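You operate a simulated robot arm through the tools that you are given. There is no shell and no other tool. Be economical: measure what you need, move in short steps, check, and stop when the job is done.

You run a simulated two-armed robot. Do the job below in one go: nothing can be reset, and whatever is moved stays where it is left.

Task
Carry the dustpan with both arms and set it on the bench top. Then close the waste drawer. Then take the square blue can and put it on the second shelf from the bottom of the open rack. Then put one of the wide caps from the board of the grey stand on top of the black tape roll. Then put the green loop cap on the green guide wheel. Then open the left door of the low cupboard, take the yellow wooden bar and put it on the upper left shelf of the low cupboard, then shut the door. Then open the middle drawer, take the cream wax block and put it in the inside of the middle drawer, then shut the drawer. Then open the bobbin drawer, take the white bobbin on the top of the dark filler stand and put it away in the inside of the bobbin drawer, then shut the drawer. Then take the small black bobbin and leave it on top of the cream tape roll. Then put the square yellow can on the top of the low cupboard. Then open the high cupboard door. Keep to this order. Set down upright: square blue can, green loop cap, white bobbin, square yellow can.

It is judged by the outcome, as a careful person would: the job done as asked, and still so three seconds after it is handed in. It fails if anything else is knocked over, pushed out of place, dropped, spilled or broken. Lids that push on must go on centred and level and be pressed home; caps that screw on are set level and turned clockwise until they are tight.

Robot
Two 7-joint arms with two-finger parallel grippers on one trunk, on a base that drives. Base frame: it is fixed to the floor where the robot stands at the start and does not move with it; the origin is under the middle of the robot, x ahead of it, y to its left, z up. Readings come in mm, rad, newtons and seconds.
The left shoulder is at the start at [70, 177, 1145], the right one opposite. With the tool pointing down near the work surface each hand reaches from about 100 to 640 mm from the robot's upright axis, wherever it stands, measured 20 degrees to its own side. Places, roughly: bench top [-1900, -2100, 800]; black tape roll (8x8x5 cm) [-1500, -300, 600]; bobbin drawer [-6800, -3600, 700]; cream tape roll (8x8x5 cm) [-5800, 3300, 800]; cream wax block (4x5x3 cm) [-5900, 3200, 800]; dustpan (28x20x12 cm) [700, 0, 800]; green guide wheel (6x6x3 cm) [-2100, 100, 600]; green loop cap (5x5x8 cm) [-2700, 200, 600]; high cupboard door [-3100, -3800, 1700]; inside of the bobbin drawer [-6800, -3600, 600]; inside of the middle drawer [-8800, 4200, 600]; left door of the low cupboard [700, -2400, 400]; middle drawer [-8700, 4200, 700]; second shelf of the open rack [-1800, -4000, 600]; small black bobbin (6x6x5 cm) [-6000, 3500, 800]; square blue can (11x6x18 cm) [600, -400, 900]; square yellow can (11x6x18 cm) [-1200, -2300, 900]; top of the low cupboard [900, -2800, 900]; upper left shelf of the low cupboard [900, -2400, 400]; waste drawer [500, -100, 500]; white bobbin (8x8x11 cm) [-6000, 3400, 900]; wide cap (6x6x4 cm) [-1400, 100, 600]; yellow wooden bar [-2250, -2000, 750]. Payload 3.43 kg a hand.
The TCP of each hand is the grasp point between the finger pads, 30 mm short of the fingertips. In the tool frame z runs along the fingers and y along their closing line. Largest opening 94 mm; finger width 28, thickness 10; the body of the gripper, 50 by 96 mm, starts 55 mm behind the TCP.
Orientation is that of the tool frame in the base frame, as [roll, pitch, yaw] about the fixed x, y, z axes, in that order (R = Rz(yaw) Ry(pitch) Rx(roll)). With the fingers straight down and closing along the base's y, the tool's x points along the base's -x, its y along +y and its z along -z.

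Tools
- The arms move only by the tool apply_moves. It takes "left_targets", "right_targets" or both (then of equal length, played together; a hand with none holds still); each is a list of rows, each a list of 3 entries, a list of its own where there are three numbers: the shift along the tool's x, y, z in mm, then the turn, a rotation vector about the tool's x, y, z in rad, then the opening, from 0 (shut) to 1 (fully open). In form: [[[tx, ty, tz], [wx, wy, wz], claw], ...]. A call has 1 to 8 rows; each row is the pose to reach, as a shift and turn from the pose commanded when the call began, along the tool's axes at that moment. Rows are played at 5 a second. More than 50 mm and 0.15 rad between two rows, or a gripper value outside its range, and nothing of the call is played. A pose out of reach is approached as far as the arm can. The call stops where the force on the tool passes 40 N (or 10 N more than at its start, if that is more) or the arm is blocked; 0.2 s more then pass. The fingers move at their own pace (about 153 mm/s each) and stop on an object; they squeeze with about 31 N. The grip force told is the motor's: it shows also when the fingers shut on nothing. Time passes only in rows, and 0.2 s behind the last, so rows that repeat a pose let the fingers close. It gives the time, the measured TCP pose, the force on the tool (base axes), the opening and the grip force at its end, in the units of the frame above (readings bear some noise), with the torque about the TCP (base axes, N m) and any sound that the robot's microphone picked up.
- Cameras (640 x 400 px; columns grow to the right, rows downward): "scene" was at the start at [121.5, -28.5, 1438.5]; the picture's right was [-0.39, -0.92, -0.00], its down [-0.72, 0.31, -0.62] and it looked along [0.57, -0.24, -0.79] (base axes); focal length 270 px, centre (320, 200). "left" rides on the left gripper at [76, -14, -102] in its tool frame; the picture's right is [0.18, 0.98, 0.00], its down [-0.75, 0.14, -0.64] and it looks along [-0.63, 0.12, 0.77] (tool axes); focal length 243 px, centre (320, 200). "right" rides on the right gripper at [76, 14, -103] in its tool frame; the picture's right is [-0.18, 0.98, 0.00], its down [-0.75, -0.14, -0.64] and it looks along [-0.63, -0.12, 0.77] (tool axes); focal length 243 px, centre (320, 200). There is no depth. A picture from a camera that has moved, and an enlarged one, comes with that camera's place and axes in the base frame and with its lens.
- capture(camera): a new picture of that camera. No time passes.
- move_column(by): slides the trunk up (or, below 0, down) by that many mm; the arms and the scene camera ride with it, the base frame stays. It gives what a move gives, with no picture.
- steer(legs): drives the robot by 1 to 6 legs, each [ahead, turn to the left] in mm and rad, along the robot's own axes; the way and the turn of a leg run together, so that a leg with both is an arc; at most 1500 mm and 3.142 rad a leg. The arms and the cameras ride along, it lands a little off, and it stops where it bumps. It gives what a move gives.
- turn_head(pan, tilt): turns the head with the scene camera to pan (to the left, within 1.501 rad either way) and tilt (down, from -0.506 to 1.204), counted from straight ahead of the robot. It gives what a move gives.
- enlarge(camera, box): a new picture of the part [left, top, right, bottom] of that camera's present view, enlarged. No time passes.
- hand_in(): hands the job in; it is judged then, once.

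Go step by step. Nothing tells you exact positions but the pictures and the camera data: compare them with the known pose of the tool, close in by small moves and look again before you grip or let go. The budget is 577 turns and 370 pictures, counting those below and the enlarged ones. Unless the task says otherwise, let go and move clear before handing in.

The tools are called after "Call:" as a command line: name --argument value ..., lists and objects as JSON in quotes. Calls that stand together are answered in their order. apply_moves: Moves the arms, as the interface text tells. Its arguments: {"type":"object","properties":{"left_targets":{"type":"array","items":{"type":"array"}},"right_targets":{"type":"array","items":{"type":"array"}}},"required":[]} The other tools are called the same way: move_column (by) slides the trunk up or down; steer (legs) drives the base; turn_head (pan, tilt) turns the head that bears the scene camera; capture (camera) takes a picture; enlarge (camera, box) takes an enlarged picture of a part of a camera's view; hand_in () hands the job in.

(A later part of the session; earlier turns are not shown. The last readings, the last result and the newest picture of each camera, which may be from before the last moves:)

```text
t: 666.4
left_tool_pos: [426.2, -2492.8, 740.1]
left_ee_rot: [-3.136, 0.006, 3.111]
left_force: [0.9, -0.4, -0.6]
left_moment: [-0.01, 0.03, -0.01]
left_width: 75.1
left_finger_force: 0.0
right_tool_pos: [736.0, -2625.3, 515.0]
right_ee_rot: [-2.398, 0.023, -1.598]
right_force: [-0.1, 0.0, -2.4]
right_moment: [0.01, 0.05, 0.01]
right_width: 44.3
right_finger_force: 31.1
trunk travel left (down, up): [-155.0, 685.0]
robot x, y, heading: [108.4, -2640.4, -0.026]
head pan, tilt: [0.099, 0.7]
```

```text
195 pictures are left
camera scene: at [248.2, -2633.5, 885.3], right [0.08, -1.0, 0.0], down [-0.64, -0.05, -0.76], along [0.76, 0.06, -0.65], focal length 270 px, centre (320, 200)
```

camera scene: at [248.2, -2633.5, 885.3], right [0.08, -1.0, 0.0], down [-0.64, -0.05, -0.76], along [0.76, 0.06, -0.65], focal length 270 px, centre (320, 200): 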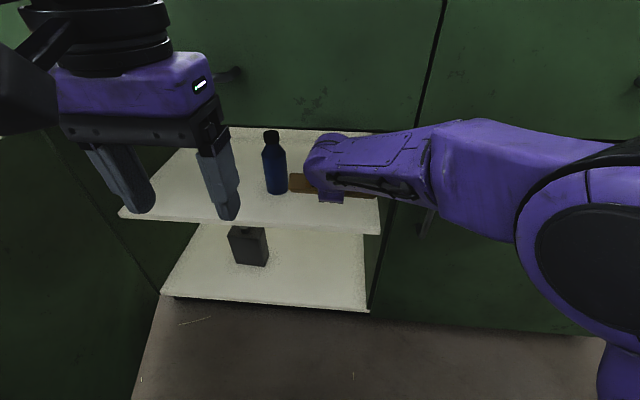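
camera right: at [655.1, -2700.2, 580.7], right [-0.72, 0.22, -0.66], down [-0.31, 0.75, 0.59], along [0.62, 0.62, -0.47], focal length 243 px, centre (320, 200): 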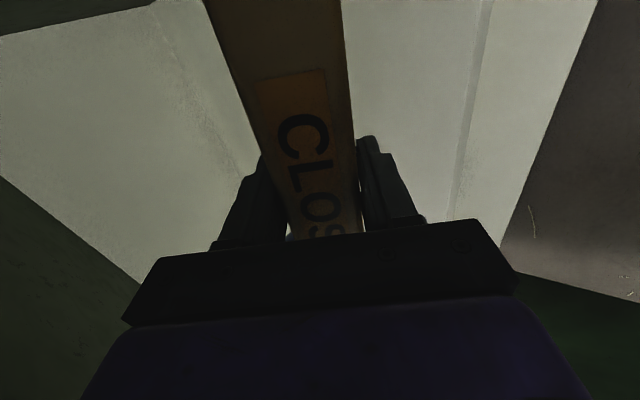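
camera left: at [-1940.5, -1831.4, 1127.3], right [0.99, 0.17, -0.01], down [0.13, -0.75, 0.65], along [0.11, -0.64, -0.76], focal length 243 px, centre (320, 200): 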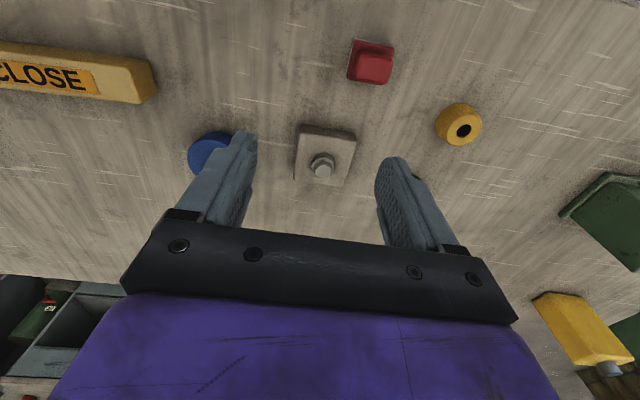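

The bar is inside over the shelf. Lowering to contact.

Call:
apply_moves --right_targets '[[[0, 5, 6], [0, 0, 0], 0], [[0, 10, 11], [0, 0, 0], 0], [[0, 14, 16], [0, 0, 0], 0], [[0, 18, 20], [0, 0, 0], 0]]'

Call:
enlarge --camera "scene" --box '[240, 110, 420, 260]'

```text
t: 667.6
left_tool_pos: [425.7, -2492.7, 739.0]
left_ee_rot: [-3.137, 0.009, 3.112]
left_force: [0.0, -0.5, 0.0]
left_moment: [-0.01, 0.02, 0.0]
left_width: 75.0
left_finger_force: 0.0
right_tool_pos: [746.1, -2641.0, 504.4]
right_ee_rot: [-2.399, 0.091, -1.642]
right_force: [-0.6, 3.1, -4.1]
right_moment: [0.06, 0.02, -0.03]
right_width: 44.3
right_finger_force: 31.6
trunk travel left (down, up): [-155.0, 685.0]
robot x, y, heading: [110.4, -2637.2, -0.014]
head pan, tilt: [0.099, 0.7]
stopped in row 4 (right hand): the arm was blocked; the commanded pose is now the measured one
```

```text
2.67 times, centred on (330, 185) of scene
camera zoom: at [247.9, -2633.3, 885.3], right [0.08, -1.0, 0.0], down [-0.64, -0.05, -0.76], along [0.76, 0.06, -0.64], focal length 719 px, centre (293, 240)
```

zoom: 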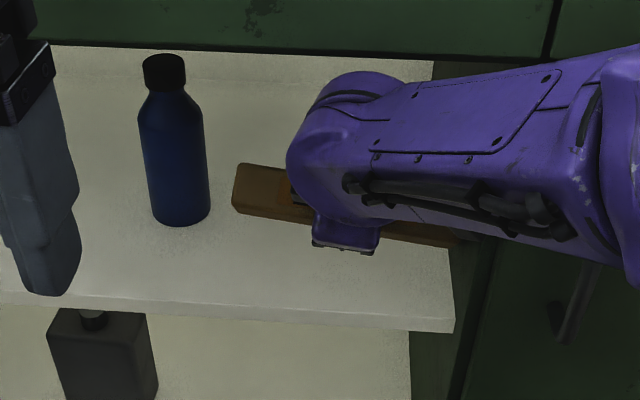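

Call:
move_column --by -6

Call:
move_column --by -5

```text
t: 668.2
left_tool_pos: [425.7, -2492.7, 733.1]
left_ee_rot: [-3.137, 0.008, 3.112]
left_force: [0.6, 0.0, -0.1]
left_moment: [-0.04, 0.03, 0.0]
left_width: 75.3
left_finger_force: 0.1
right_tool_pos: [746.7, -2641.5, 499.7]
right_ee_rot: [-2.397, 0.089, -1.643]
right_force: [0.4, 4.2, -3.3]
right_moment: [0.1, -0.01, 0.07]
right_width: 44.1
right_finger_force: 31.2
trunk travel left (down, up): [-149.0, 691.0]
robot x, y, heading: [112.0, -2642.0, -0.015]
head pan, tilt: [0.099, 0.7]
```

```text
t: 668.7
left_tool_pos: [424.9, -2492.0, 728.8]
left_ee_rot: [-3.135, 0.01, 3.111]
left_force: [-0.1, -0.2, -0.2]
left_moment: [-0.01, 0.01, 0.01]
left_width: 75.1
left_finger_force: 0.0
right_tool_pos: [745.9, -2642.2, 494.9]
right_ee_rot: [-2.398, 0.089, -1.643]
right_force: [1.7, 3.8, -4.2]
right_moment: [0.02, 0.02, 0.13]
right_width: 44.1
right_finger_force: 31.0
trunk travel left (down, up): [-144.0, 696.0]
robot x, y, heading: [113.4, -2639.1, -0.019]
head pan, tilt: [0.099, 0.7]
```

Call:
move_column --by -6

Call:
capture --camera "scene"

Call:
capture --camera "right"

```text
t: 669.3
left_tool_pos: [424.9, -2491.9, 721.3]
left_ee_rot: [-3.137, 0.01, 3.112]
left_force: [-0.3, -0.8, 0.1]
left_moment: [-0.01, -0.01, 0.02]
left_width: 75.1
left_finger_force: 0.0
right_tool_pos: [746.1, -2642.5, 487.7]
right_ee_rot: [-2.4, 0.088, -1.642]
right_force: [1.8, 3.6, -4.2]
right_moment: [0.07, 0.03, 0.1]
right_width: 43.9
right_finger_force: 31.2
trunk travel left (down, up): [-138.0, 702.0]
robot x, y, heading: [110.0, -2643.6, -0.021]
head pan, tilt: [0.099, 0.7]
```

```text
193 pictures are left
camera scene: at [248.0, -2633.3, 868.2], right [0.08, -1.0, 0.0], down [-0.64, -0.05, -0.76], along [0.76, 0.06, -0.64], focal length 270 px, centre (320, 200)
```

scene: 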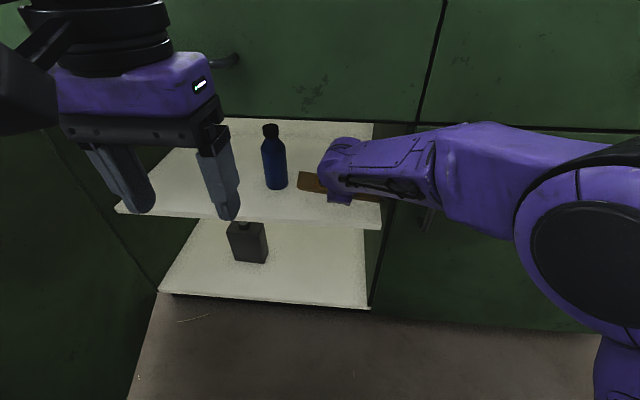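

```text
192 pictures are left
camera right: at [662.0, -2717.9, 548.1], right [-0.7, 0.29, -0.65], down [-0.28, 0.72, 0.63], along [0.65, 0.63, -0.43], focal length 243 px, centre (320, 200)
```

right: 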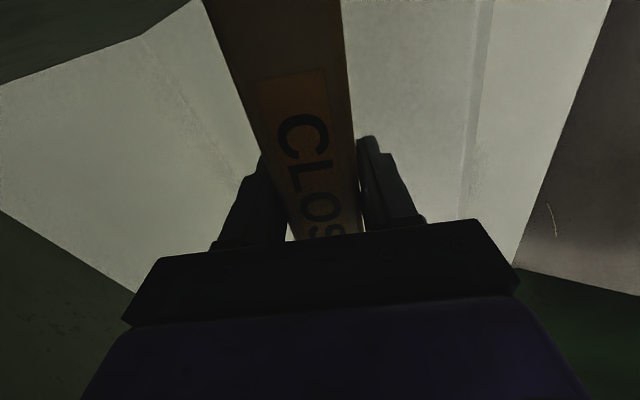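

Call:
apply_moves --right_targets '[[[-8, 0, 0], [0, 0.03, -0.03], 0], [[-16, 0, 0], [0, 0.065, -0.059], 0]]'

Call:
move_column --by -6

```text
t: 670.1
left_tool_pos: [424.6, -2491.0, 723.1]
left_ee_rot: [-3.136, 0.011, 3.113]
left_force: [-0.5, 0.7, 0.4]
left_moment: [0.01, 0.01, 0.04]
left_width: 75.3
left_finger_force: 0.1
right_tool_pos: [754.8, -2641.3, 511.6]
right_ee_rot: [-2.397, 0.064, -1.678]
right_force: [-0.4, 0.3, -3.8]
right_moment: [0.05, 0.01, 0.03]
right_width: 44.1
right_finger_force: 31.3
trunk travel left (down, up): [-138.0, 702.0]
robot x, y, heading: [107.5, -2638.7, -0.014]
head pan, tilt: [0.099, 0.7]
stopped in row 2 (right hand): the arm was blocked; the commanded pose is now the measured one
```

```text
t: 670.6
left_tool_pos: [425.6, -2492.0, 716.4]
left_ee_rot: [-3.134, 0.01, 3.112]
left_force: [-1.6, 0.0, -0.1]
left_moment: [0.02, 0.02, 0.01]
left_width: 75.1
left_finger_force: 0.1
right_tool_pos: [757.6, -2642.2, 508.1]
right_ee_rot: [-2.392, 0.068, -1.677]
right_force: [2.0, 15.6, 0.2]
right_moment: [-0.12, -0.13, 0.6]
right_width: 44.2
right_finger_force: 30.8
trunk travel left (down, up): [-132.0, 708.0]
robot x, y, heading: [111.4, -2640.2, -0.011]
head pan, tilt: [0.099, 0.7]
```

The arm is at its limits there. I'll pull back, then drive the base closer instead of stretching.

Call:
apply_moves --right_targets '[[[0, 26, -23], [0, 0, 0], 0], [[0, 52, -47], [0, 0, 0], 0], [[0, 78, -70], [0, 0, 0], 0], [[0, 104, -94], [0, 0, 0], 0], [[0, 134, -120], [0, 0, 0], 0]]'

Call:
capture --camera "scene"

```text
t: 671.8
left_tool_pos: [425.1, -2492.4, 716.7]
left_ee_rot: [-3.137, 0.009, 3.112]
left_force: [-0.1, 1.0, -0.5]
left_moment: [-0.01, 0.01, 0.0]
left_width: 75.0
left_finger_force: 0.1
right_tool_pos: [576.0, -2621.8, 502.0]
right_ee_rot: [-2.391, 0.061, -1.674]
right_force: [-0.7, -0.4, -3.9]
right_moment: [-0.02, 0.03, 0.01]
right_width: 43.9
right_finger_force: 31.1
trunk travel left (down, up): [-132.0, 708.0]
robot x, y, heading: [110.3, -2641.4, -0.021]
head pan, tilt: [0.099, 0.7]
```

```text
191 pictures are left
camera scene: at [247.4, -2633.4, 862.4], right [0.08, -1.0, 0.0], down [-0.64, -0.05, -0.76], along [0.76, 0.06, -0.64], focal length 270 px, centre (320, 200)
```

scene: 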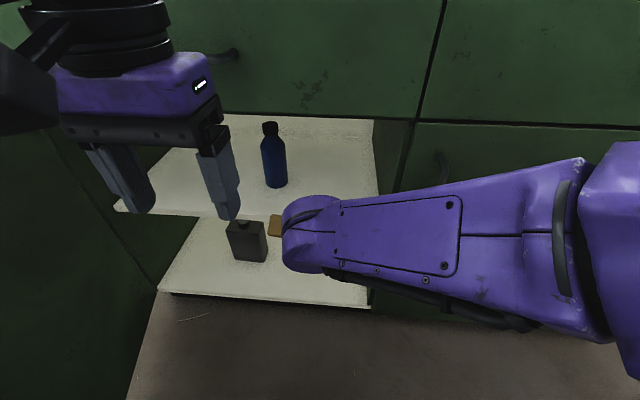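

Call:
apply_moves --right_targets '[[[-6, 0, 0], [-0.003, -0.006, -0.05], 0], [[-12, 0, 0], [-0.005, -0.012, -0.103], 0], [[-12, 0, 0], [-0.005, -0.012, -0.103], 0]]'

Call:
steer --legs '[[125, 0]]'

Call:
capture --camera "scene"

```text
t: 672.6
left_tool_pos: [425.7, -2493.2, 716.0]
left_ee_rot: [-3.137, 0.007, 3.111]
left_force: [-1.5, -0.1, -0.2]
left_moment: [-0.02, 0.0, 0.0]
left_width: 75.3
left_finger_force: 0.1
right_tool_pos: [578.1, -2609.3, 501.8]
right_ee_rot: [-2.394, 0.0, -1.591]
right_force: [0.8, -0.1, -2.9]
right_moment: [-0.05, 0.0, 0.02]
right_width: 44.4
right_finger_force: 31.5
trunk travel left (down, up): [-132.0, 708.0]
robot x, y, heading: [109.6, -2636.7, -0.017]
head pan, tilt: [0.099, 0.7]
```

```text
t: 673.9
left_tool_pos: [551.9, -2495.5, 716.0]
left_ee_rot: [-3.137, 0.009, 3.113]
left_force: [-0.1, 0.3, -0.5]
left_moment: [0.02, 0.0, 0.01]
left_width: 75.5
left_finger_force: 0.1
right_tool_pos: [706.1, -2611.8, 501.4]
right_ee_rot: [-2.394, -0.001, -1.592]
right_force: [-1.0, 0.3, -2.6]
right_moment: [-0.04, 0.02, 0.0]
right_width: 44.0
right_finger_force: 30.5
trunk travel left (down, up): [-132.0, 708.0]
robot x, y, heading: [238.9, -2641.0, -0.019]
head pan, tilt: [0.099, 0.7]
```

```text
190 pictures are left
camera scene: at [375.3, -2636.0, 862.3], right [0.08, -1.0, 0.0], down [-0.64, -0.05, -0.76], along [0.76, 0.06, -0.64], focal length 270 px, centre (320, 200)
```

scene: 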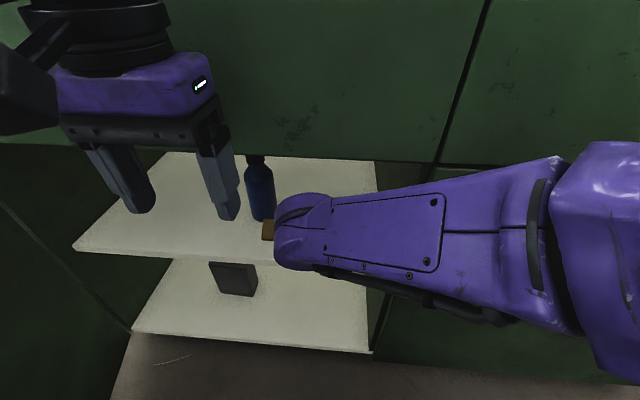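

Call:
apply_moves --right_targets '[[[0, -11, 10], [0, 0, 0], 0], [[0, -22, 20], [0, 0, 0], 0]]'

Call:
move_column --by -8

Call:
move_column --by -5

```text
t: 674.5
left_tool_pos: [552.7, -2496.2, 717.5]
left_ee_rot: [-3.136, 0.01, 3.113]
left_force: [-0.3, 0.2, -0.2]
left_moment: [0.0, -0.03, -0.01]
left_width: 75.3
left_finger_force: 0.0
right_tool_pos: [736.7, -2613.1, 503.2]
right_ee_rot: [-2.395, 0.0, -1.593]
right_force: [0.4, -0.4, -2.6]
right_moment: [-0.01, 0.01, -0.02]
right_width: 44.4
right_finger_force: 31.0
trunk travel left (down, up): [-132.0, 708.0]
robot x, y, heading: [238.5, -2642.8, -0.023]
head pan, tilt: [0.099, 0.7]
```

```text
t: 675.1
left_tool_pos: [553.8, -2495.5, 708.5]
left_ee_rot: [-3.136, 0.011, 3.113]
left_force: [0.0, 0.4, -0.1]
left_moment: [0.05, 0.03, 0.02]
left_width: 75.0
left_finger_force: 0.1
right_tool_pos: [736.2, -2612.2, 494.4]
right_ee_rot: [-2.395, 0.001, -1.594]
right_force: [0.0, -0.1, -3.3]
right_moment: [-0.02, 0.0, 0.02]
right_width: 44.3
right_finger_force: 31.0
trunk travel left (down, up): [-124.0, 716.0]
robot x, y, heading: [238.3, -2648.6, -0.019]
head pan, tilt: [0.099, 0.7]
```

```text
t: 675.6
left_tool_pos: [551.8, -2496.2, 703.6]
left_ee_rot: [-3.136, 0.01, 3.111]
left_force: [-1.0, -1.1, -0.3]
left_moment: [0.0, 0.01, -0.02]
left_width: 75.2
left_finger_force: 0.1
right_tool_pos: [736.1, -2613.5, 491.0]
right_ee_rot: [-2.395, 0.001, -1.592]
right_force: [-0.9, -0.2, -3.8]
right_moment: [0.0, 0.0, 0.0]
right_width: 44.2
right_finger_force: 31.1
trunk travel left (down, up): [-119.0, 721.0]
robot x, y, heading: [238.2, -2644.0, -0.019]
head pan, tilt: [0.099, 0.7]
```

Call:
move_column --by -6

Call:
move_column --by -6

Call:
move_column --by -6

Call:
enlarge --camera "scene" --box '[200, 140, 400, 290]'

```text
t: 676.2
left_tool_pos: [553.0, -2495.5, 698.1]
left_ee_rot: [-3.136, 0.012, 3.112]
left_force: [0.9, 0.3, 0.0]
left_moment: [0.0, -0.01, 0.04]
left_width: 75.2
left_finger_force: 0.0
right_tool_pos: [737.1, -2612.1, 484.2]
right_ee_rot: [-2.395, 0.0, -1.592]
right_force: [-0.1, 0.0, -2.9]
right_moment: [-0.05, 0.0, 0.0]
right_width: 44.3
right_finger_force: 30.7
trunk travel left (down, up): [-113.0, 727.0]
robot x, y, heading: [240.4, -2645.1, -0.017]
head pan, tilt: [0.099, 0.7]
```

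```text
t: 676.7
left_tool_pos: [554.2, -2495.8, 691.4]
left_ee_rot: [-3.136, 0.012, 3.113]
left_force: [1.2, 0.1, 0.3]
left_moment: [-0.01, -0.05, 0.01]
left_width: 74.9
left_finger_force: 0.1
right_tool_pos: [735.4, -2612.7, 477.9]
right_ee_rot: [-2.395, -0.002, -1.593]
right_force: [0.0, 0.9, -2.7]
right_moment: [-0.04, 0.02, 0.0]
right_width: 44.2
right_finger_force: 31.4
trunk travel left (down, up): [-107.0, 733.0]
robot x, y, heading: [239.7, -2645.0, -0.025]
head pan, tilt: [0.099, 0.7]
```

```text
t: 677.3
left_tool_pos: [553.2, -2495.4, 685.7]
left_ee_rot: [-3.137, 0.012, 3.112]
left_force: [-0.6, 0.5, 0.5]
left_moment: [-0.01, -0.01, 0.0]
left_width: 75.0
left_finger_force: 0.3
right_tool_pos: [735.7, -2613.4, 471.9]
right_ee_rot: [-2.396, -0.001, -1.594]
right_force: [0.4, 0.4, -2.7]
right_moment: [-0.03, 0.01, -0.02]
right_width: 44.1
right_finger_force: 30.8
trunk travel left (down, up): [-101.0, 739.0]
robot x, y, heading: [241.6, -2646.4, -0.016]
head pan, tilt: [0.099, 0.7]
```

```text
2.67 times, centred on (300, 215) of scene
camera zoom: at [375.2, -2635.9, 831.4], right [0.08, -1.0, 0.0], down [-0.64, -0.05, -0.76], along [0.76, 0.06, -0.64], focal length 719 px, centre (373, 160)
```

zoom: 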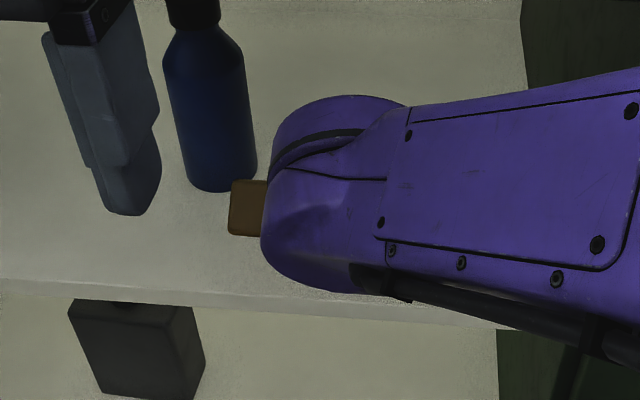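

No contact yet. Comparing the two views puts the shelf at about z≈404 with its front edge at x≈715, so I'll go 35 mm deeper and further down.

Call:
steer --legs '[[40, 0]]'

Call:
move_column --by -12

Call:
enlarge --camera "scene" --box '[200, 140, 400, 290]'

```text
t: 678.2
left_tool_pos: [581.2, -2499.8, 686.0]
left_ee_rot: [3.138, 0.006, 3.099]
left_force: [1.5, -7.7, -0.5]
left_moment: [0.71, 0.13, -0.35]
left_width: 75.2
left_finger_force: 0.1
right_tool_pos: [766.9, -2615.4, 471.1]
right_ee_rot: [-2.396, -0.001, -1.592]
right_force: [0.3, 0.7, -2.1]
right_moment: [-0.02, 0.01, 0.01]
right_width: 44.3
right_finger_force: 31.1
trunk travel left (down, up): [-101.0, 739.0]
robot x, y, heading: [271.5, -2644.2, -0.018]
head pan, tilt: [0.099, 0.7]
stopped in leg 1: the force on the tool passed its limit at 62 N (the readings are from after the stop); the commanded pose is now the measured one
```

```text
t: 678.8
left_tool_pos: [578.5, -2499.3, 674.7]
left_ee_rot: [3.138, 0.012, 3.1]
left_force: [0.6, 0.9, 0.3]
left_moment: [-0.02, 0.0, 0.0]
left_width: 75.2
left_finger_force: 0.1
right_tool_pos: [766.9, -2612.9, 463.8]
right_ee_rot: [-2.388, 0.001, -1.593]
right_force: [-9.2, -7.8, 25.1]
right_moment: [-0.41, 0.54, 0.01]
right_width: 44.3
right_finger_force: 30.8
trunk travel left (down, up): [-89.0, 751.0]
robot x, y, heading: [271.9, -2641.4, -0.02]
head pan, tilt: [0.099, 0.7]
```

```text
2.67 times, centred on (300, 215) of scene
camera zoom: at [403.7, -2637.1, 820.3], right [0.08, -1.0, 0.0], down [-0.64, -0.05, -0.77], along [0.76, 0.06, -0.64], focal length 719 px, centre (373, 160)
```

zoom: 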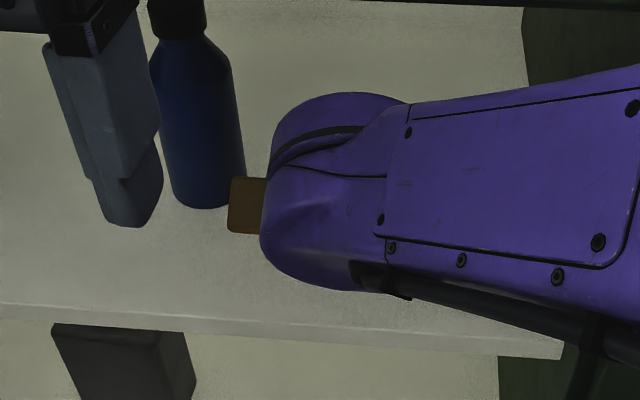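

Contact with the shelf. I'll shift the bar 12 mm right, away from the bottle, and then release gently.

Call:
move_column --by 6

Call:
apply_moves --right_targets '[[[12, 0, 0], [0, 0, 0], 0], [[12, 3, 3], [0, 0, 0], 0]]'

Call:
apply_moves --right_targets '[[[0, 0, 0], [0, 0, 0], 0.56], [[0, 0, 0], [0, 0, 0], 0.58], [[0, 0, 0], [0, 0, 0], 0.58]]'

Call:
enlarge --camera "scene" --box '[200, 140, 400, 290]'

Call:
capture --camera "right"

```text
t: 679.3
left_tool_pos: [579.5, -2498.8, 680.2]
left_ee_rot: [3.138, 0.008, 3.1]
left_force: [-1.2, -5.9, -3.7]
left_moment: [0.44, 0.06, -0.18]
left_width: 75.2
left_finger_force: 0.0
right_tool_pos: [766.7, -2612.3, 464.3]
right_ee_rot: [-2.398, -0.001, -1.594]
right_force: [2.3, -2.4, 0.7]
right_moment: [-0.13, -0.09, 0.02]
right_width: 43.9
right_finger_force: 30.7
trunk travel left (down, up): [-95.0, 745.0]
robot x, y, heading: [270.4, -2645.9, -0.013]
head pan, tilt: [0.099, 0.7]
```

```text
t: 679.9
left_tool_pos: [578.3, -2498.5, 678.8]
left_ee_rot: [3.138, 0.007, 3.101]
left_force: [2.2, -8.4, -9.6]
left_moment: [0.77, 0.6, -0.45]
left_width: 75.0
left_finger_force: 0.1
right_tool_pos: [766.8, -2625.7, 463.9]
right_ee_rot: [-2.39, 0.004, -1.594]
right_force: [-7.2, 0.6, 12.5]
right_moment: [-0.09, 0.37, -0.02]
right_width: 44.4
right_finger_force: 31.0
trunk travel left (down, up): [-95.0, 745.0]
robot x, y, heading: [271.1, -2642.9, -0.02]
head pan, tilt: [0.099, 0.7]
```

```text
t: 680.7
left_tool_pos: [577.2, -2499.3, 681.2]
left_ee_rot: [3.138, 0.008, 3.099]
left_force: [2.7, -13.5, -11.8]
left_moment: [1.09, 0.73, -0.6]
left_width: 75.2
left_finger_force: 0.1
right_tool_pos: [767.5, -2626.8, 463.7]
right_ee_rot: [-2.39, 0.003, -1.593]
right_force: [3.3, 5.0, 26.7]
right_moment: [0.07, -0.04, -0.01]
right_width: 45.0
right_finger_force: 0.0
trunk travel left (down, up): [-95.0, 745.0]
robot x, y, heading: [266.7, -2642.8, -0.018]
head pan, tilt: [0.099, 0.7]
```

```text
2.67 times, centred on (300, 215) of scene
camera zoom: at [405.2, -2637.7, 825.8], right [0.08, -1.0, 0.0], down [-0.64, -0.05, -0.77], along [0.76, 0.06, -0.64], focal length 719 px, centre (373, 160)
```

zoom: 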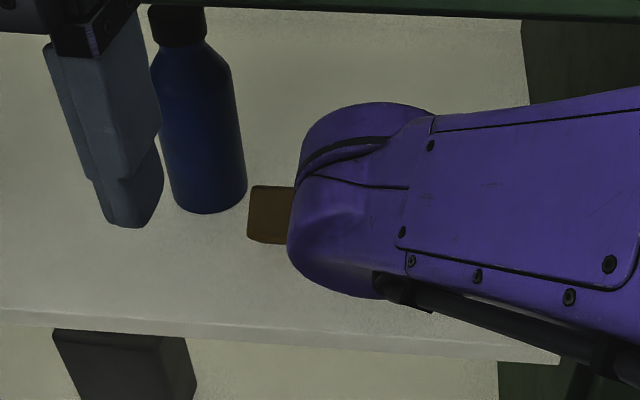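

```text
186 pictures are left
camera right: at [685.5, -2700.6, 529.8], right [-0.71, 0.2, -0.67], down [-0.32, 0.76, 0.57], along [0.62, 0.62, -0.48], focal length 243 px, centre (320, 200)
```

right: 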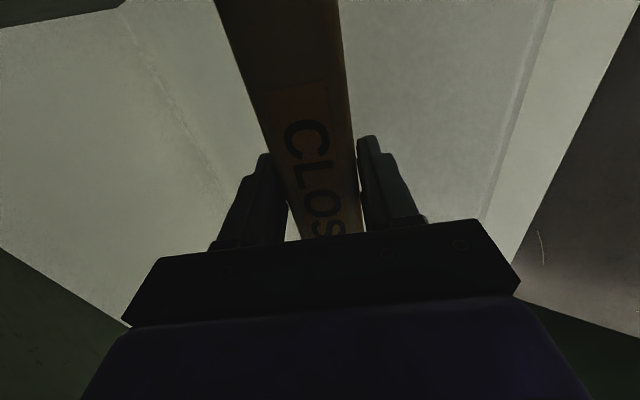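

Call:
apply_moves --right_targets '[[[0, 0, -8], [0, 0, 0], 0.6], [[0, 0, -16], [0, 0, 0], 0.65], [[0, 0, -26], [0, 0, 0], 0.68], [[0, 0, -45], [0, 0, 0], 0.7]]'

Call:
enlarge --camera "scene" --box '[200, 140, 400, 290]'

Call:
capture --camera "right"

```text
t: 681.7
left_tool_pos: [579.4, -2499.7, 679.4]
left_ee_rot: [3.141, 0.009, 3.1]
left_force: [-0.6, -9.1, 2.8]
left_moment: [1.0, -0.19, -0.42]
left_width: 75.1
left_finger_force: 0.0
right_tool_pos: [734.4, -2625.7, 495.5]
right_ee_rot: [-2.397, 0.001, -1.594]
right_force: [-0.6, -0.7, -0.8]
right_moment: [0.03, 0.04, 0.02]
right_width: 66.2
right_finger_force: 0.1
trunk travel left (down, up): [-95.0, 745.0]
robot x, y, heading: [270.0, -2644.3, -0.019]
head pan, tilt: [0.099, 0.7]
```

```text
2.67 times, centred on (300, 215) of scene
camera zoom: at [405.9, -2637.9, 825.4], right [0.08, -1.0, 0.0], down [-0.64, -0.05, -0.77], along [0.76, 0.06, -0.64], focal length 719 px, centre (373, 160)
```

zoom: 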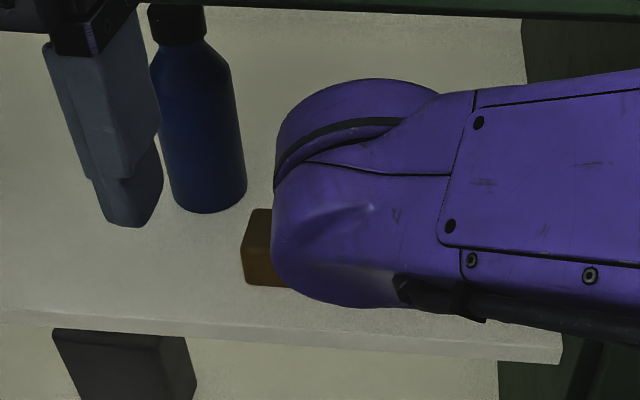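

```text
184 pictures are left
camera right: at [655.2, -2700.7, 561.2], right [-0.72, 0.2, -0.67], down [-0.32, 0.76, 0.57], along [0.62, 0.62, -0.48], focal length 243 px, centre (320, 200)
```

right: 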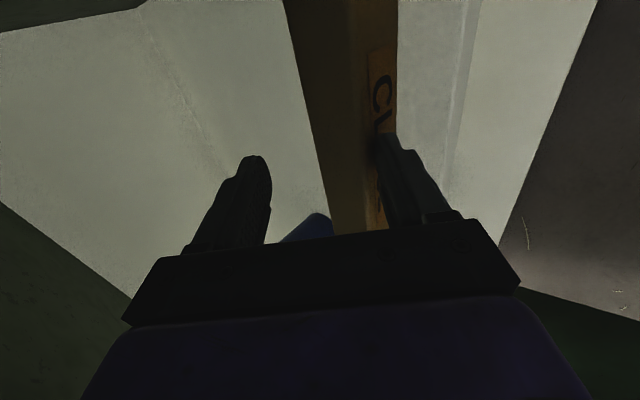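

The bar has settled flat on the shelf, about 40 mm inside the edge. Now I'll withdraw.

Call:
apply_moves --right_targets '[[[0, 0, -35], [0, 0, 0], 0.7], [[0, 0, -65], [0, 0, 0], 0.7]]'

Call:
steer --legs '[[-300, 0]]'

Call:
capture --camera "scene"

```text
t: 682.3
left_tool_pos: [579.5, -2499.2, 678.8]
left_ee_rot: [3.139, 0.009, 3.099]
left_force: [-1.5, -7.8, -1.1]
left_moment: [0.78, -0.07, -0.36]
left_width: 75.0
left_finger_force: 0.1
right_tool_pos: [691.0, -2623.1, 541.5]
right_ee_rot: [-2.393, 0.0, -1.59]
right_force: [1.0, 0.6, 0.3]
right_moment: [0.02, 0.0, -0.01]
right_width: 66.1
right_finger_force: 0.0
trunk travel left (down, up): [-95.0, 745.0]
robot x, y, heading: [271.2, -2642.7, -0.018]
head pan, tilt: [0.099, 0.7]
```

```text
t: 684.4
left_tool_pos: [280.9, -2493.3, 679.6]
left_ee_rot: [3.14, 0.009, 3.093]
left_force: [0.9, -0.9, 0.5]
left_moment: [-0.01, -0.02, 0.01]
left_width: 75.0
left_finger_force: 0.1
right_tool_pos: [391.7, -2617.8, 540.8]
right_ee_rot: [-2.394, 0.002, -1.598]
right_force: [0.6, 0.1, 0.6]
right_moment: [0.01, 0.0, 0.06]
right_width: 65.8
right_finger_force: 0.0
trunk travel left (down, up): [-95.0, 745.0]
robot x, y, heading: [-27.3, -2636.3, -0.02]
head pan, tilt: [0.099, 0.7]
```

```text
183 pictures are left
camera scene: at [107.4, -2630.9, 825.4], right [0.08, -1.0, 0.0], down [-0.64, -0.05, -0.76], along [0.76, 0.06, -0.64], focal length 270 px, centre (320, 200)
```

scene: 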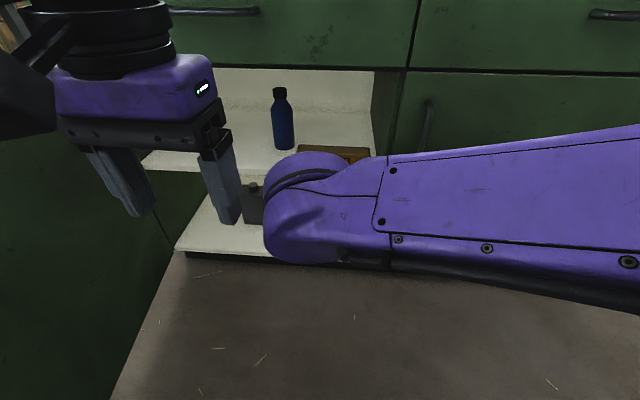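

Call:
steer --legs '[[-280, 0]]'

Call:
turn_head --pan 0.35 --tilt 0.55

Call:
capture --camera "scene"

```text
t: 686.3
left_tool_pos: [4.7, -2487.9, 680.4]
left_ee_rot: [3.141, 0.008, 3.095]
left_force: [-0.7, -0.2, -1.0]
left_moment: [0.05, 0.01, 0.02]
left_width: 75.3
left_finger_force: 0.0
right_tool_pos: [116.1, -2611.8, 540.8]
right_ee_rot: [-2.393, 0.0, -1.599]
right_force: [0.7, -0.2, 0.1]
right_moment: [-0.01, 0.0, 0.02]
right_width: 65.8
right_finger_force: 0.1
trunk travel left (down, up): [-95.0, 745.0]
robot x, y, heading: [-305.6, -2633.7, -0.025]
head pan, tilt: [0.099, 0.7]
```

```text
t: 687.1
left_tool_pos: [5.2, -2488.6, 679.6]
left_ee_rot: [3.14, 0.007, 3.095]
left_force: [-0.2, -0.3, -0.2]
left_moment: [-0.02, 0.01, -0.02]
left_width: 75.1
left_finger_force: 0.1
right_tool_pos: [115.7, -2612.4, 541.4]
right_ee_rot: [-2.396, -0.001, -1.598]
right_force: [-0.6, 0.2, 0.0]
right_moment: [0.01, 0.02, -0.02]
right_width: 65.6
right_finger_force: 0.0
trunk travel left (down, up): [-95.0, 745.0]
robot x, y, heading: [-303.0, -2631.1, -0.021]
head pan, tilt: [0.351, 0.55]
```

```text
182 pictures are left
camera scene: at [-168.4, -2602.3, 838.5], right [0.32, -0.95, 0.0], down [-0.5, -0.17, -0.85], along [0.81, 0.27, -0.52], focal length 270 px, centre (320, 200)
```

scene: 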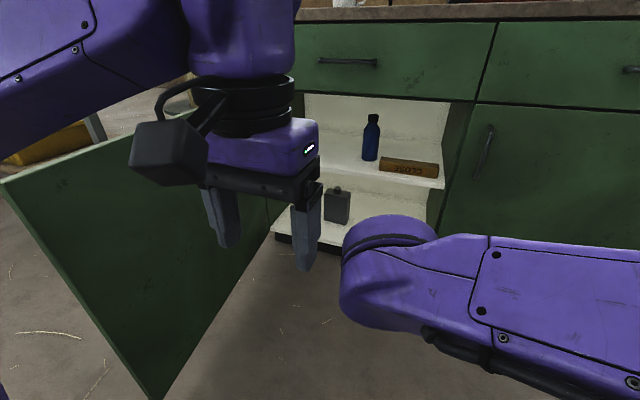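

The bar lies on the upper shelf next to the bottle. To shut the door (about 85° open, edge at (-19, -2154)) I'll come from its outer side: raise the trunk, then shift left.

Call:
move_column --by 400

Call:
steer --legs '[[-180, 0], [0, 1.59], [400, 0], [0, -1.57]]'

Call:
turn_head --pan 0.1 --tilt 0.7

Call:
capture --camera "scene"

```text
t: 690.9
left_tool_pos: [6.0, -2487.3, 1079.3]
left_ee_rot: [3.14, 0.008, 3.095]
left_force: [-0.3, 0.5, 0.1]
left_moment: [0.01, 0.03, -0.01]
left_width: 75.2
left_finger_force: 0.1
right_tool_pos: [117.7, -2611.9, 940.8]
right_ee_rot: [-2.395, 0.0, -1.598]
right_force: [0.2, 0.9, 0.4]
right_moment: [0.01, -0.01, -0.01]
right_width: 65.7
right_finger_force: 0.1
trunk travel left (down, up): [-495.0, 345.0]
robot x, y, heading: [-305.4, -2631.0, -0.022]
head pan, tilt: [0.351, 0.55]
```

```text
t: 702.3
left_tool_pos: [-192.5, -2065.8, 1079.5]
left_ee_rot: [3.139, 0.008, 3.141]
left_force: [-0.6, 0.1, -0.1]
left_moment: [0.01, -0.01, 0.04]
left_width: 75.2
left_finger_force: 0.2
right_tool_pos: [-76.6, -2184.0, 941.3]
right_ee_rot: [-2.395, -0.001, -1.555]
right_force: [-0.3, -0.2, -0.3]
right_moment: [-0.02, 0.01, 0.04]
right_width: 66.0
right_finger_force: 0.1
trunk travel left (down, up): [-495.0, 345.0]
robot x, y, heading: [-497.4, -2224.4, 0.026]
head pan, tilt: [0.351, 0.55]
```

```text
t: 703.1
left_tool_pos: [-193.5, -2065.5, 1080.1]
left_ee_rot: [3.14, 0.007, 3.14]
left_force: [0.5, 0.2, -0.9]
left_moment: [0.02, 0.0, 0.01]
left_width: 75.2
left_finger_force: 0.0
right_tool_pos: [-77.0, -2184.3, 942.1]
right_ee_rot: [-2.394, -0.001, -1.553]
right_force: [0.0, 0.5, 0.1]
right_moment: [0.0, -0.03, 0.01]
right_width: 65.8
right_finger_force: 0.2
trunk travel left (down, up): [-495.0, 345.0]
robot x, y, heading: [-496.6, -2220.0, 0.025]
head pan, tilt: [0.099, 0.7]
```

```text
181 pictures are left
camera scene: at [-361.2, -2209.6, 1225.5], right [0.12, -0.99, 0.0], down [-0.64, -0.08, -0.77], along [0.76, 0.09, -0.64], focal length 270 px, centre (320, 200)
```

scene: 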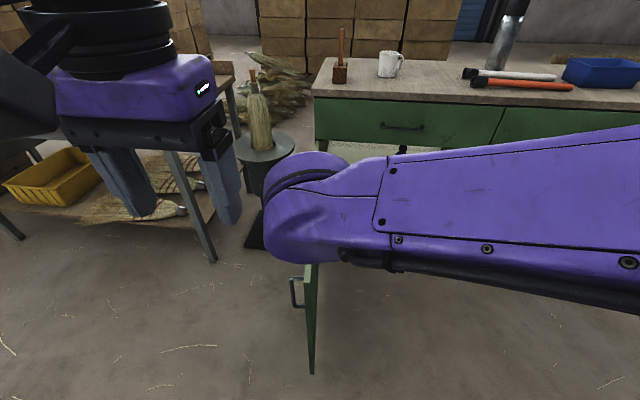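

Call:
apply_moves --right_targets '[[[21, -11, -38], [0, 0, 0], 0.3], [[43, -22, -76], [0, 0, 0], 0], [[64, -33, -114], [0, 0, 0], 0], [[86, -45, -152], [0, 0, 0], 0], [[107, -56, -190], [0, 0, 0], 0], [[129, -67, -228], [0, 0, 0], 0], [[150, -78, -266], [0, 0, 0], 0]]'

Call:
apply_moves --left_targets '[[[-45, 0, 0], [0, 0, 0], 0], [[-90, 0, 0], [0, 0, 0], 0], [[-135, 0, 0], [0, 0, 0], 0], [[-180, 0, 0], [0, 0, 0], 0], [[-220, 0, 0], [0, 0, 0], 0]]'

Call:
move_column --by -400

Call:
capture --camera "scene"

```text
t: 704.7
left_tool_pos: [-193.9, -2065.9, 1080.2]
left_ee_rot: [3.139, 0.009, 3.14]
left_force: [-0.7, 0.1, -0.2]
left_moment: [0.03, -0.01, 0.03]
left_width: 75.1
left_finger_force: 0.1
right_tool_pos: [-198.9, -2334.8, 1189.3]
right_ee_rot: [-2.396, 0.0, -1.554]
right_force: [0.9, -0.1, -0.3]
right_moment: [-0.01, 0.0, 0.03]
right_width: 0.1
right_finger_force: 30.9
trunk travel left (down, up): [-495.0, 345.0]
robot x, y, heading: [-497.9, -2224.5, 0.024]
head pan, tilt: [0.099, 0.7]
```

```text
t: 705.9
left_tool_pos: [-122.0, -2073.5, 1049.1]
left_ee_rot: [3.141, 0.008, 3.139]
left_force: [0.4, 0.0, 0.2]
left_moment: [-0.01, 0.0, 0.02]
left_width: 0.3
left_finger_force: 31.4
left hand out of reach, approached as far as the arm can: row 1, 2, 3, 4, 5
right_tool_pos: [-198.5, -2333.0, 1190.2]
right_ee_rot: [-2.394, 0.0, -1.554]
right_force: [-0.2, 0.9, -0.2]
right_moment: [-0.01, 0.03, 0.0]
right_width: 0.0
right_finger_force: 30.9
trunk travel left (down, up): [-495.0, 345.0]
robot x, y, heading: [-501.6, -2223.5, 0.021]
head pan, tilt: [0.099, 0.7]
```

```text
t: 709.7
left_tool_pos: [-122.5, -2073.4, 649.0]
left_ee_rot: [3.141, 0.008, 3.14]
left_force: [-0.4, 1.1, 0.4]
left_moment: [0.01, 0.01, -0.02]
left_width: 0.1
left_finger_force: 31.0
right_tool_pos: [-198.0, -2334.0, 790.3]
right_ee_rot: [-2.394, 0.0, -1.554]
right_force: [0.0, 1.0, 0.6]
right_moment: [0.03, 0.01, -0.01]
right_width: 0.2
right_finger_force: 31.1
trunk travel left (down, up): [-95.0, 745.0]
robot x, y, heading: [-497.3, -2221.5, 0.024]
head pan, tilt: [0.099, 0.7]
```

```text
180 pictures are left
camera scene: at [-361.2, -2209.9, 825.5], right [0.12, -0.99, 0.0], down [-0.64, -0.08, -0.76], along [0.76, 0.09, -0.64], focal length 270 px, centre (320, 200)
```

scene: 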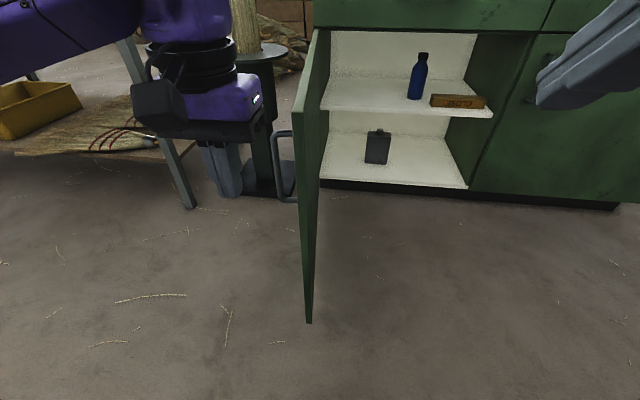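

Call:
steer --legs '[[150, 0]]'

Call:
apply_moves --left_targets '[[[0, -40, 0], [0, 0, 0], 0], [[0, -80, 0], [0, 0, 0], 0], [[0, -120, 0], [0, 0, 0], 0], [[0, -160, 0], [0, 0, 0], 0], [[0, -200, 0], [0, 0, 0], 0]]'

Call:
capture --camera "scene"

```text
t: 711.1
left_tool_pos: [26.0, -2070.2, 648.3]
left_ee_rot: [3.141, 0.006, 3.141]
left_force: [-0.4, 1.1, 0.0]
left_moment: [0.01, -0.02, 0.01]
left_width: 0.0
left_finger_force: 31.6
right_tool_pos: [-49.3, -2330.2, 790.1]
right_ee_rot: [-2.396, 0.0, -1.55]
right_force: [0.6, 0.1, 0.0]
right_moment: [-0.04, 0.0, 0.02]
right_width: 0.1
right_finger_force: 30.8
trunk travel left (down, up): [-95.0, 745.0]
robot x, y, heading: [-351.2, -2220.0, 0.025]
head pan, tilt: [0.099, 0.7]
```

```text
t: 712.3
left_tool_pos: [24.7, -2269.5, 648.1]
left_ee_rot: [3.14, 0.008, 3.141]
left_force: [0.7, 0.1, -0.3]
left_moment: [-0.02, 0.01, 0.0]
left_width: 0.0
left_finger_force: 31.3
right_tool_pos: [-49.2, -2329.1, 790.8]
right_ee_rot: [-2.396, -0.001, -1.551]
right_force: [-0.5, 0.0, -0.4]
right_moment: [-0.01, -0.02, 0.01]
right_width: 0.1
right_finger_force: 30.6
trunk travel left (down, up): [-95.0, 745.0]
robot x, y, heading: [-348.6, -2218.2, 0.026]
head pan, tilt: [0.099, 0.7]
```

```text
179 pictures are left
camera scene: at [-213.0, -2206.3, 825.4], right [0.12, -0.99, 0.0], down [-0.64, -0.08, -0.76], along [0.76, 0.09, -0.64], focal length 270 px, centre (320, 200)
```

scene: 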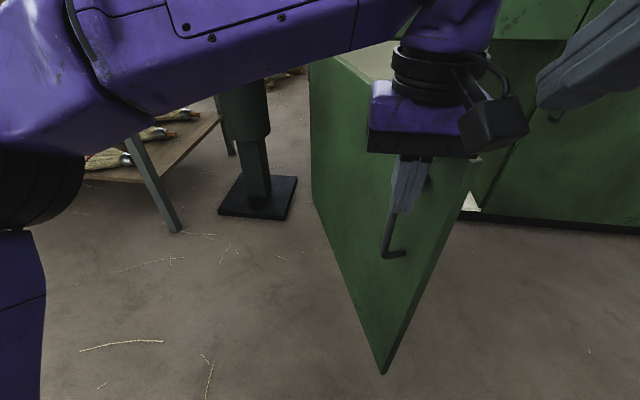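

Call:
apply_moves --left_targets '[[[0, -40, 0], [0, 0, 0], 0], [[0, -80, 0], [0, 0, 0], 0], [[0, -120, 0], [0, 0, 0], 0], [[0, -160, 0], [0, 0, 0], 0]]'

Call:
steer --legs '[[150, 0]]'

Call:
capture --camera "scene"

```text
t: 712.7
left_tool_pos: [26.1, -2303.9, 650.8]
left_ee_rot: [-3.14, 0.011, 3.138]
left_force: [-2.1, 3.0, -3.0]
left_moment: [-0.37, -0.44, -0.23]
left_width: 0.0
left_finger_force: 31.3
right_tool_pos: [-47.2, -2333.4, 791.6]
right_ee_rot: [-2.386, -0.01, -1.558]
right_force: [1.9, -1.9, 2.1]
right_moment: [-0.08, -0.07, -0.09]
right_width: 0.1
right_finger_force: 31.2
trunk travel left (down, up): [-95.0, 745.0]
robot x, y, heading: [-347.2, -2218.5, 0.022]
head pan, tilt: [0.099, 0.7]
stopped in row 2 (right hand): the force on the tool passed its limit at 62 N (the readings are from after the stop); the commanded pose is now the measured one
```

```text
t: 713.6
left_tool_pos: [48.0, -2306.2, 651.5]
left_ee_rot: [-3.134, -0.022, 3.124]
left_force: [-6.5, -1.1, 7.1]
left_moment: [-0.13, -0.04, -0.04]
left_width: 0.0
left_finger_force: 31.3
right_tool_pos: [-15.2, -2332.8, 792.2]
right_ee_rot: [-2.382, -0.011, -1.557]
right_force: [0.4, -1.6, -0.9]
right_moment: [-0.02, 0.02, -0.01]
right_width: 0.0
right_finger_force: 31.1
trunk travel left (down, up): [-95.0, 745.0]
robot x, y, heading: [-313.7, -2217.1, 0.02]
head pan, tilt: [0.099, 0.7]
stopped in leg 1: the force on the tool passed its limit at 63 N (the readings are from after the stop); the commanded pose is now the measured one
```

```text
178 pictures are left
camera scene: at [-180.1, -2205.6, 825.5], right [0.12, -0.99, 0.0], down [-0.64, -0.08, -0.77], along [0.76, 0.09, -0.64], focal length 270 px, centre (320, 200)
```

scene: 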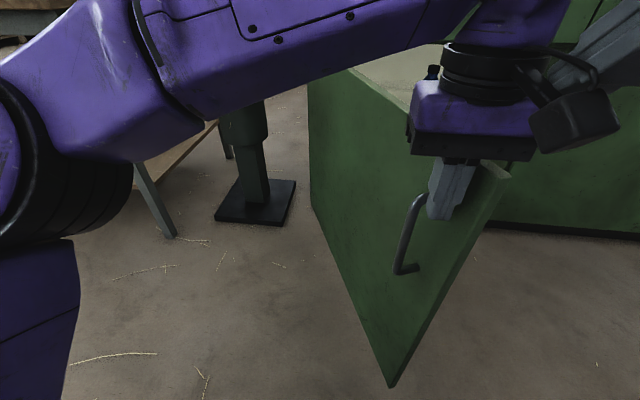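

Call:
apply_moves --right_targets '[[[30, -15, -25], [0, 0, 0], 0], [[70, -30, -40], [0, 0, 0], 0], [[110, -45, -55], [0, 0, 0], 0], [[150, -60, -70], [0, 0, 0], 0], [[190, -60, -70], [0, 0, 0], 0]]'

Call:
apply_moves --left_targets '[[[0, -30, 0], [0, 0, 0], 0], [[-5, -65, 0], [0, 0, 0], 0], [[-15, -100, 0], [0, 0, 0], 0], [[-30, -140, 0], [0, 0, 0], 0], [[-45, -180, 0], [0, 0, 0], 0]]'

Call:
capture --camera "scene"

```text
t: 714.8
left_tool_pos: [48.7, -2306.7, 652.1]
left_ee_rot: [-3.137, -0.022, 3.123]
left_force: [-11.8, -5.4, 6.0]
left_moment: [-0.03, 0.18, 0.06]
left_width: 0.0
left_finger_force: 31.3
right_tool_pos: [-0.9, -2515.0, 875.9]
right_ee_rot: [-2.378, -0.01, -1.555]
right_force: [-0.9, 0.5, 0.1]
right_moment: [-0.02, -0.01, 0.01]
right_width: 0.0
right_finger_force: 31.5
right hand out of reach, approached as far as the arm can: row 4, 5
trunk travel left (down, up): [-95.0, 745.0]
robot x, y, heading: [-317.4, -2217.6, 0.023]
head pan, tilt: [0.099, 0.7]
```

```text
t: 716.2
left_tool_pos: [90.5, -2349.7, 673.7]
left_ee_rot: [-3.052, -0.028, -3.085]
left_force: [0.3, -0.2, 0.6]
left_moment: [0.02, 0.01, 0.0]
left_width: 0.0
left_finger_force: 30.6
left hand out of reach, approached as far as the arm can: row 3, 4, 5
right_tool_pos: [0.4, -2514.4, 875.9]
right_ee_rot: [-2.382, -0.009, -1.557]
right_force: [-0.1, 0.8, 0.0]
right_moment: [0.01, -0.01, -0.03]
right_width: 0.1
right_finger_force: 30.7
trunk travel left (down, up): [-95.0, 745.0]
robot x, y, heading: [-317.1, -2216.0, 0.024]
head pan, tilt: [0.099, 0.7]
stopped in row 5 (left hand): the arm was blocked; the commanded pose is now the measured one
```

```text
177 pictures are left
camera scene: at [-179.2, -2205.5, 825.4], right [0.12, -0.99, 0.0], down [-0.64, -0.08, -0.76], along [0.76, 0.09, -0.64], focal length 270 px, centre (320, 200)
```

scene: 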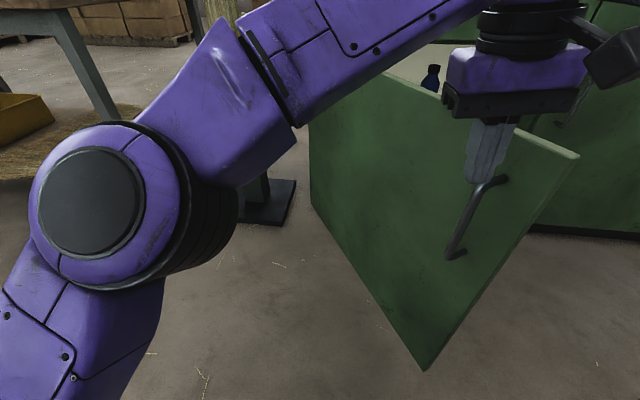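

Call:
steer --legs '[[0, -0.3], [150, 0]]'

Call:
capture --camera "scene"

```text
t: 718.6
left_tool_pos: [177.1, -2509.7, 672.7]
left_ee_rot: [-3.053, -0.027, 2.891]
left_force: [0.5, 0.7, 0.4]
left_moment: [0.01, -0.03, 0.01]
left_width: 0.1
left_finger_force: 31.0
right_tool_pos: [43.3, -2638.7, 875.0]
right_ee_rot: [-2.38, -0.009, -1.864]
right_force: [-0.3, -0.6, -0.7]
right_moment: [-0.02, -0.01, 0.02]
right_width: 0.0
right_finger_force: 31.1
trunk travel left (down, up): [-95.0, 745.0]
robot x, y, heading: [-167.3, -2263.0, -0.285]
head pan, tilt: [0.099, 0.7]
```

```text
176 pictures are left
camera scene: at [-35.3, -2289.9, 825.4], right [-0.18, -0.98, 0.0], down [-0.63, 0.12, -0.76], along [0.75, -0.14, -0.64], focal length 270 px, centre (320, 200)
```

scene: 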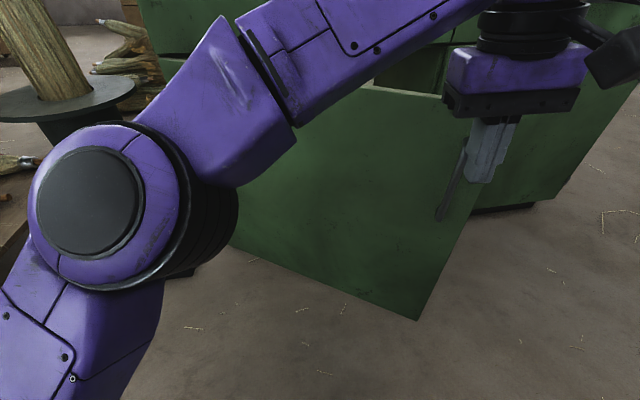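

Call:
steer --legs '[[220, 0]]'

Call:
capture --camera "scene"

```text
t: 720.3
left_tool_pos: [390.6, -2570.8, 673.5]
left_ee_rot: [-3.053, -0.027, 2.892]
left_force: [-0.7, 0.3, -0.3]
left_moment: [0.01, 0.01, 0.01]
left_width: 0.0
left_finger_force: 30.9
right_tool_pos: [253.8, -2700.4, 874.9]
right_ee_rot: [-2.38, -0.009, -1.863]
right_force: [-0.9, -0.2, -0.6]
right_moment: [-0.02, 0.0, -0.03]
right_width: 0.0
right_finger_force: 30.8
trunk travel left (down, up): [-95.0, 745.0]
robot x, y, heading: [45.2, -2321.4, -0.283]
head pan, tilt: [0.099, 0.7]
```

```text
175 pictures are left
camera scene: at [176.0, -2351.5, 825.4], right [-0.18, -0.98, 0.0], down [-0.63, 0.12, -0.76], along [0.75, -0.14, -0.64], focal length 270 px, centre (320, 200)
```

scene: 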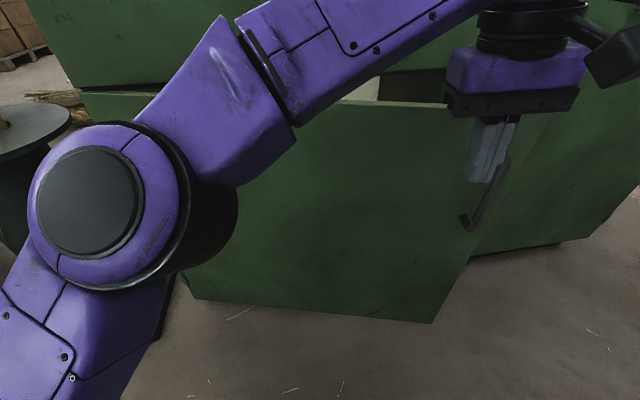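

Call:
apply_moves --left_targets '[[[0, 0, 0], [0, -0.14, 0], 0], [[0, 0, 0], [0, -0.28, 0], 0], [[0, 0, 0], [0, -0.42, 0], 0], [[0, 0, 0], [0, -0.56, 0], 0]]'

Call:
steer --legs '[[170, 0]]'

Call:
capture --camera "scene"

```text
t: 721.3
left_tool_pos: [389.5, -2570.4, 674.6]
left_ee_rot: [-3.036, 0.534, 2.949]
left_force: [-0.3, -0.4, 0.0]
left_moment: [0.01, -0.03, -0.03]
left_width: 0.3
left_finger_force: 30.9
right_tool_pos: [255.4, -2700.6, 875.7]
right_ee_rot: [-2.381, -0.009, -1.864]
right_force: [0.0, -0.9, 0.0]
right_moment: [-0.03, 0.0, 0.01]
right_width: 0.0
right_finger_force: 31.0
trunk travel left (down, up): [-95.0, 745.0]
robot x, y, heading: [43.5, -2322.5, -0.287]
head pan, tilt: [0.099, 0.7]
```

```text
t: 722.7
left_tool_pos: [551.7, -2616.7, 675.3]
left_ee_rot: [-3.036, 0.533, 2.953]
left_force: [-0.6, 0.2, -0.6]
left_moment: [-0.01, -0.01, 0.04]
left_width: 0.0
left_finger_force: 30.7
right_tool_pos: [418.4, -2746.7, 874.8]
right_ee_rot: [-2.381, -0.009, -1.861]
right_force: [-0.3, -0.4, -0.1]
right_moment: [0.0, 0.03, 0.02]
right_width: 0.0
right_finger_force: 30.1
trunk travel left (down, up): [-95.0, 745.0]
robot x, y, heading: [203.7, -2369.7, -0.282]
head pan, tilt: [0.099, 0.7]
```

```text
174 pictures are left
camera scene: at [338.8, -2398.1, 825.4], right [-0.18, -0.98, 0.0], down [-0.63, 0.12, -0.76], along [0.75, -0.14, -0.64], focal length 270 px, centre (320, 200)
```

scene: 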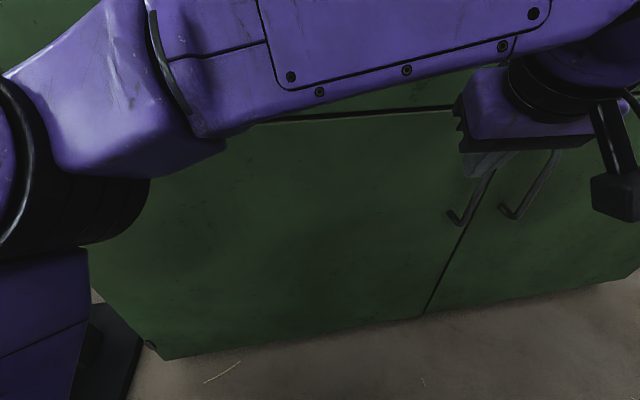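

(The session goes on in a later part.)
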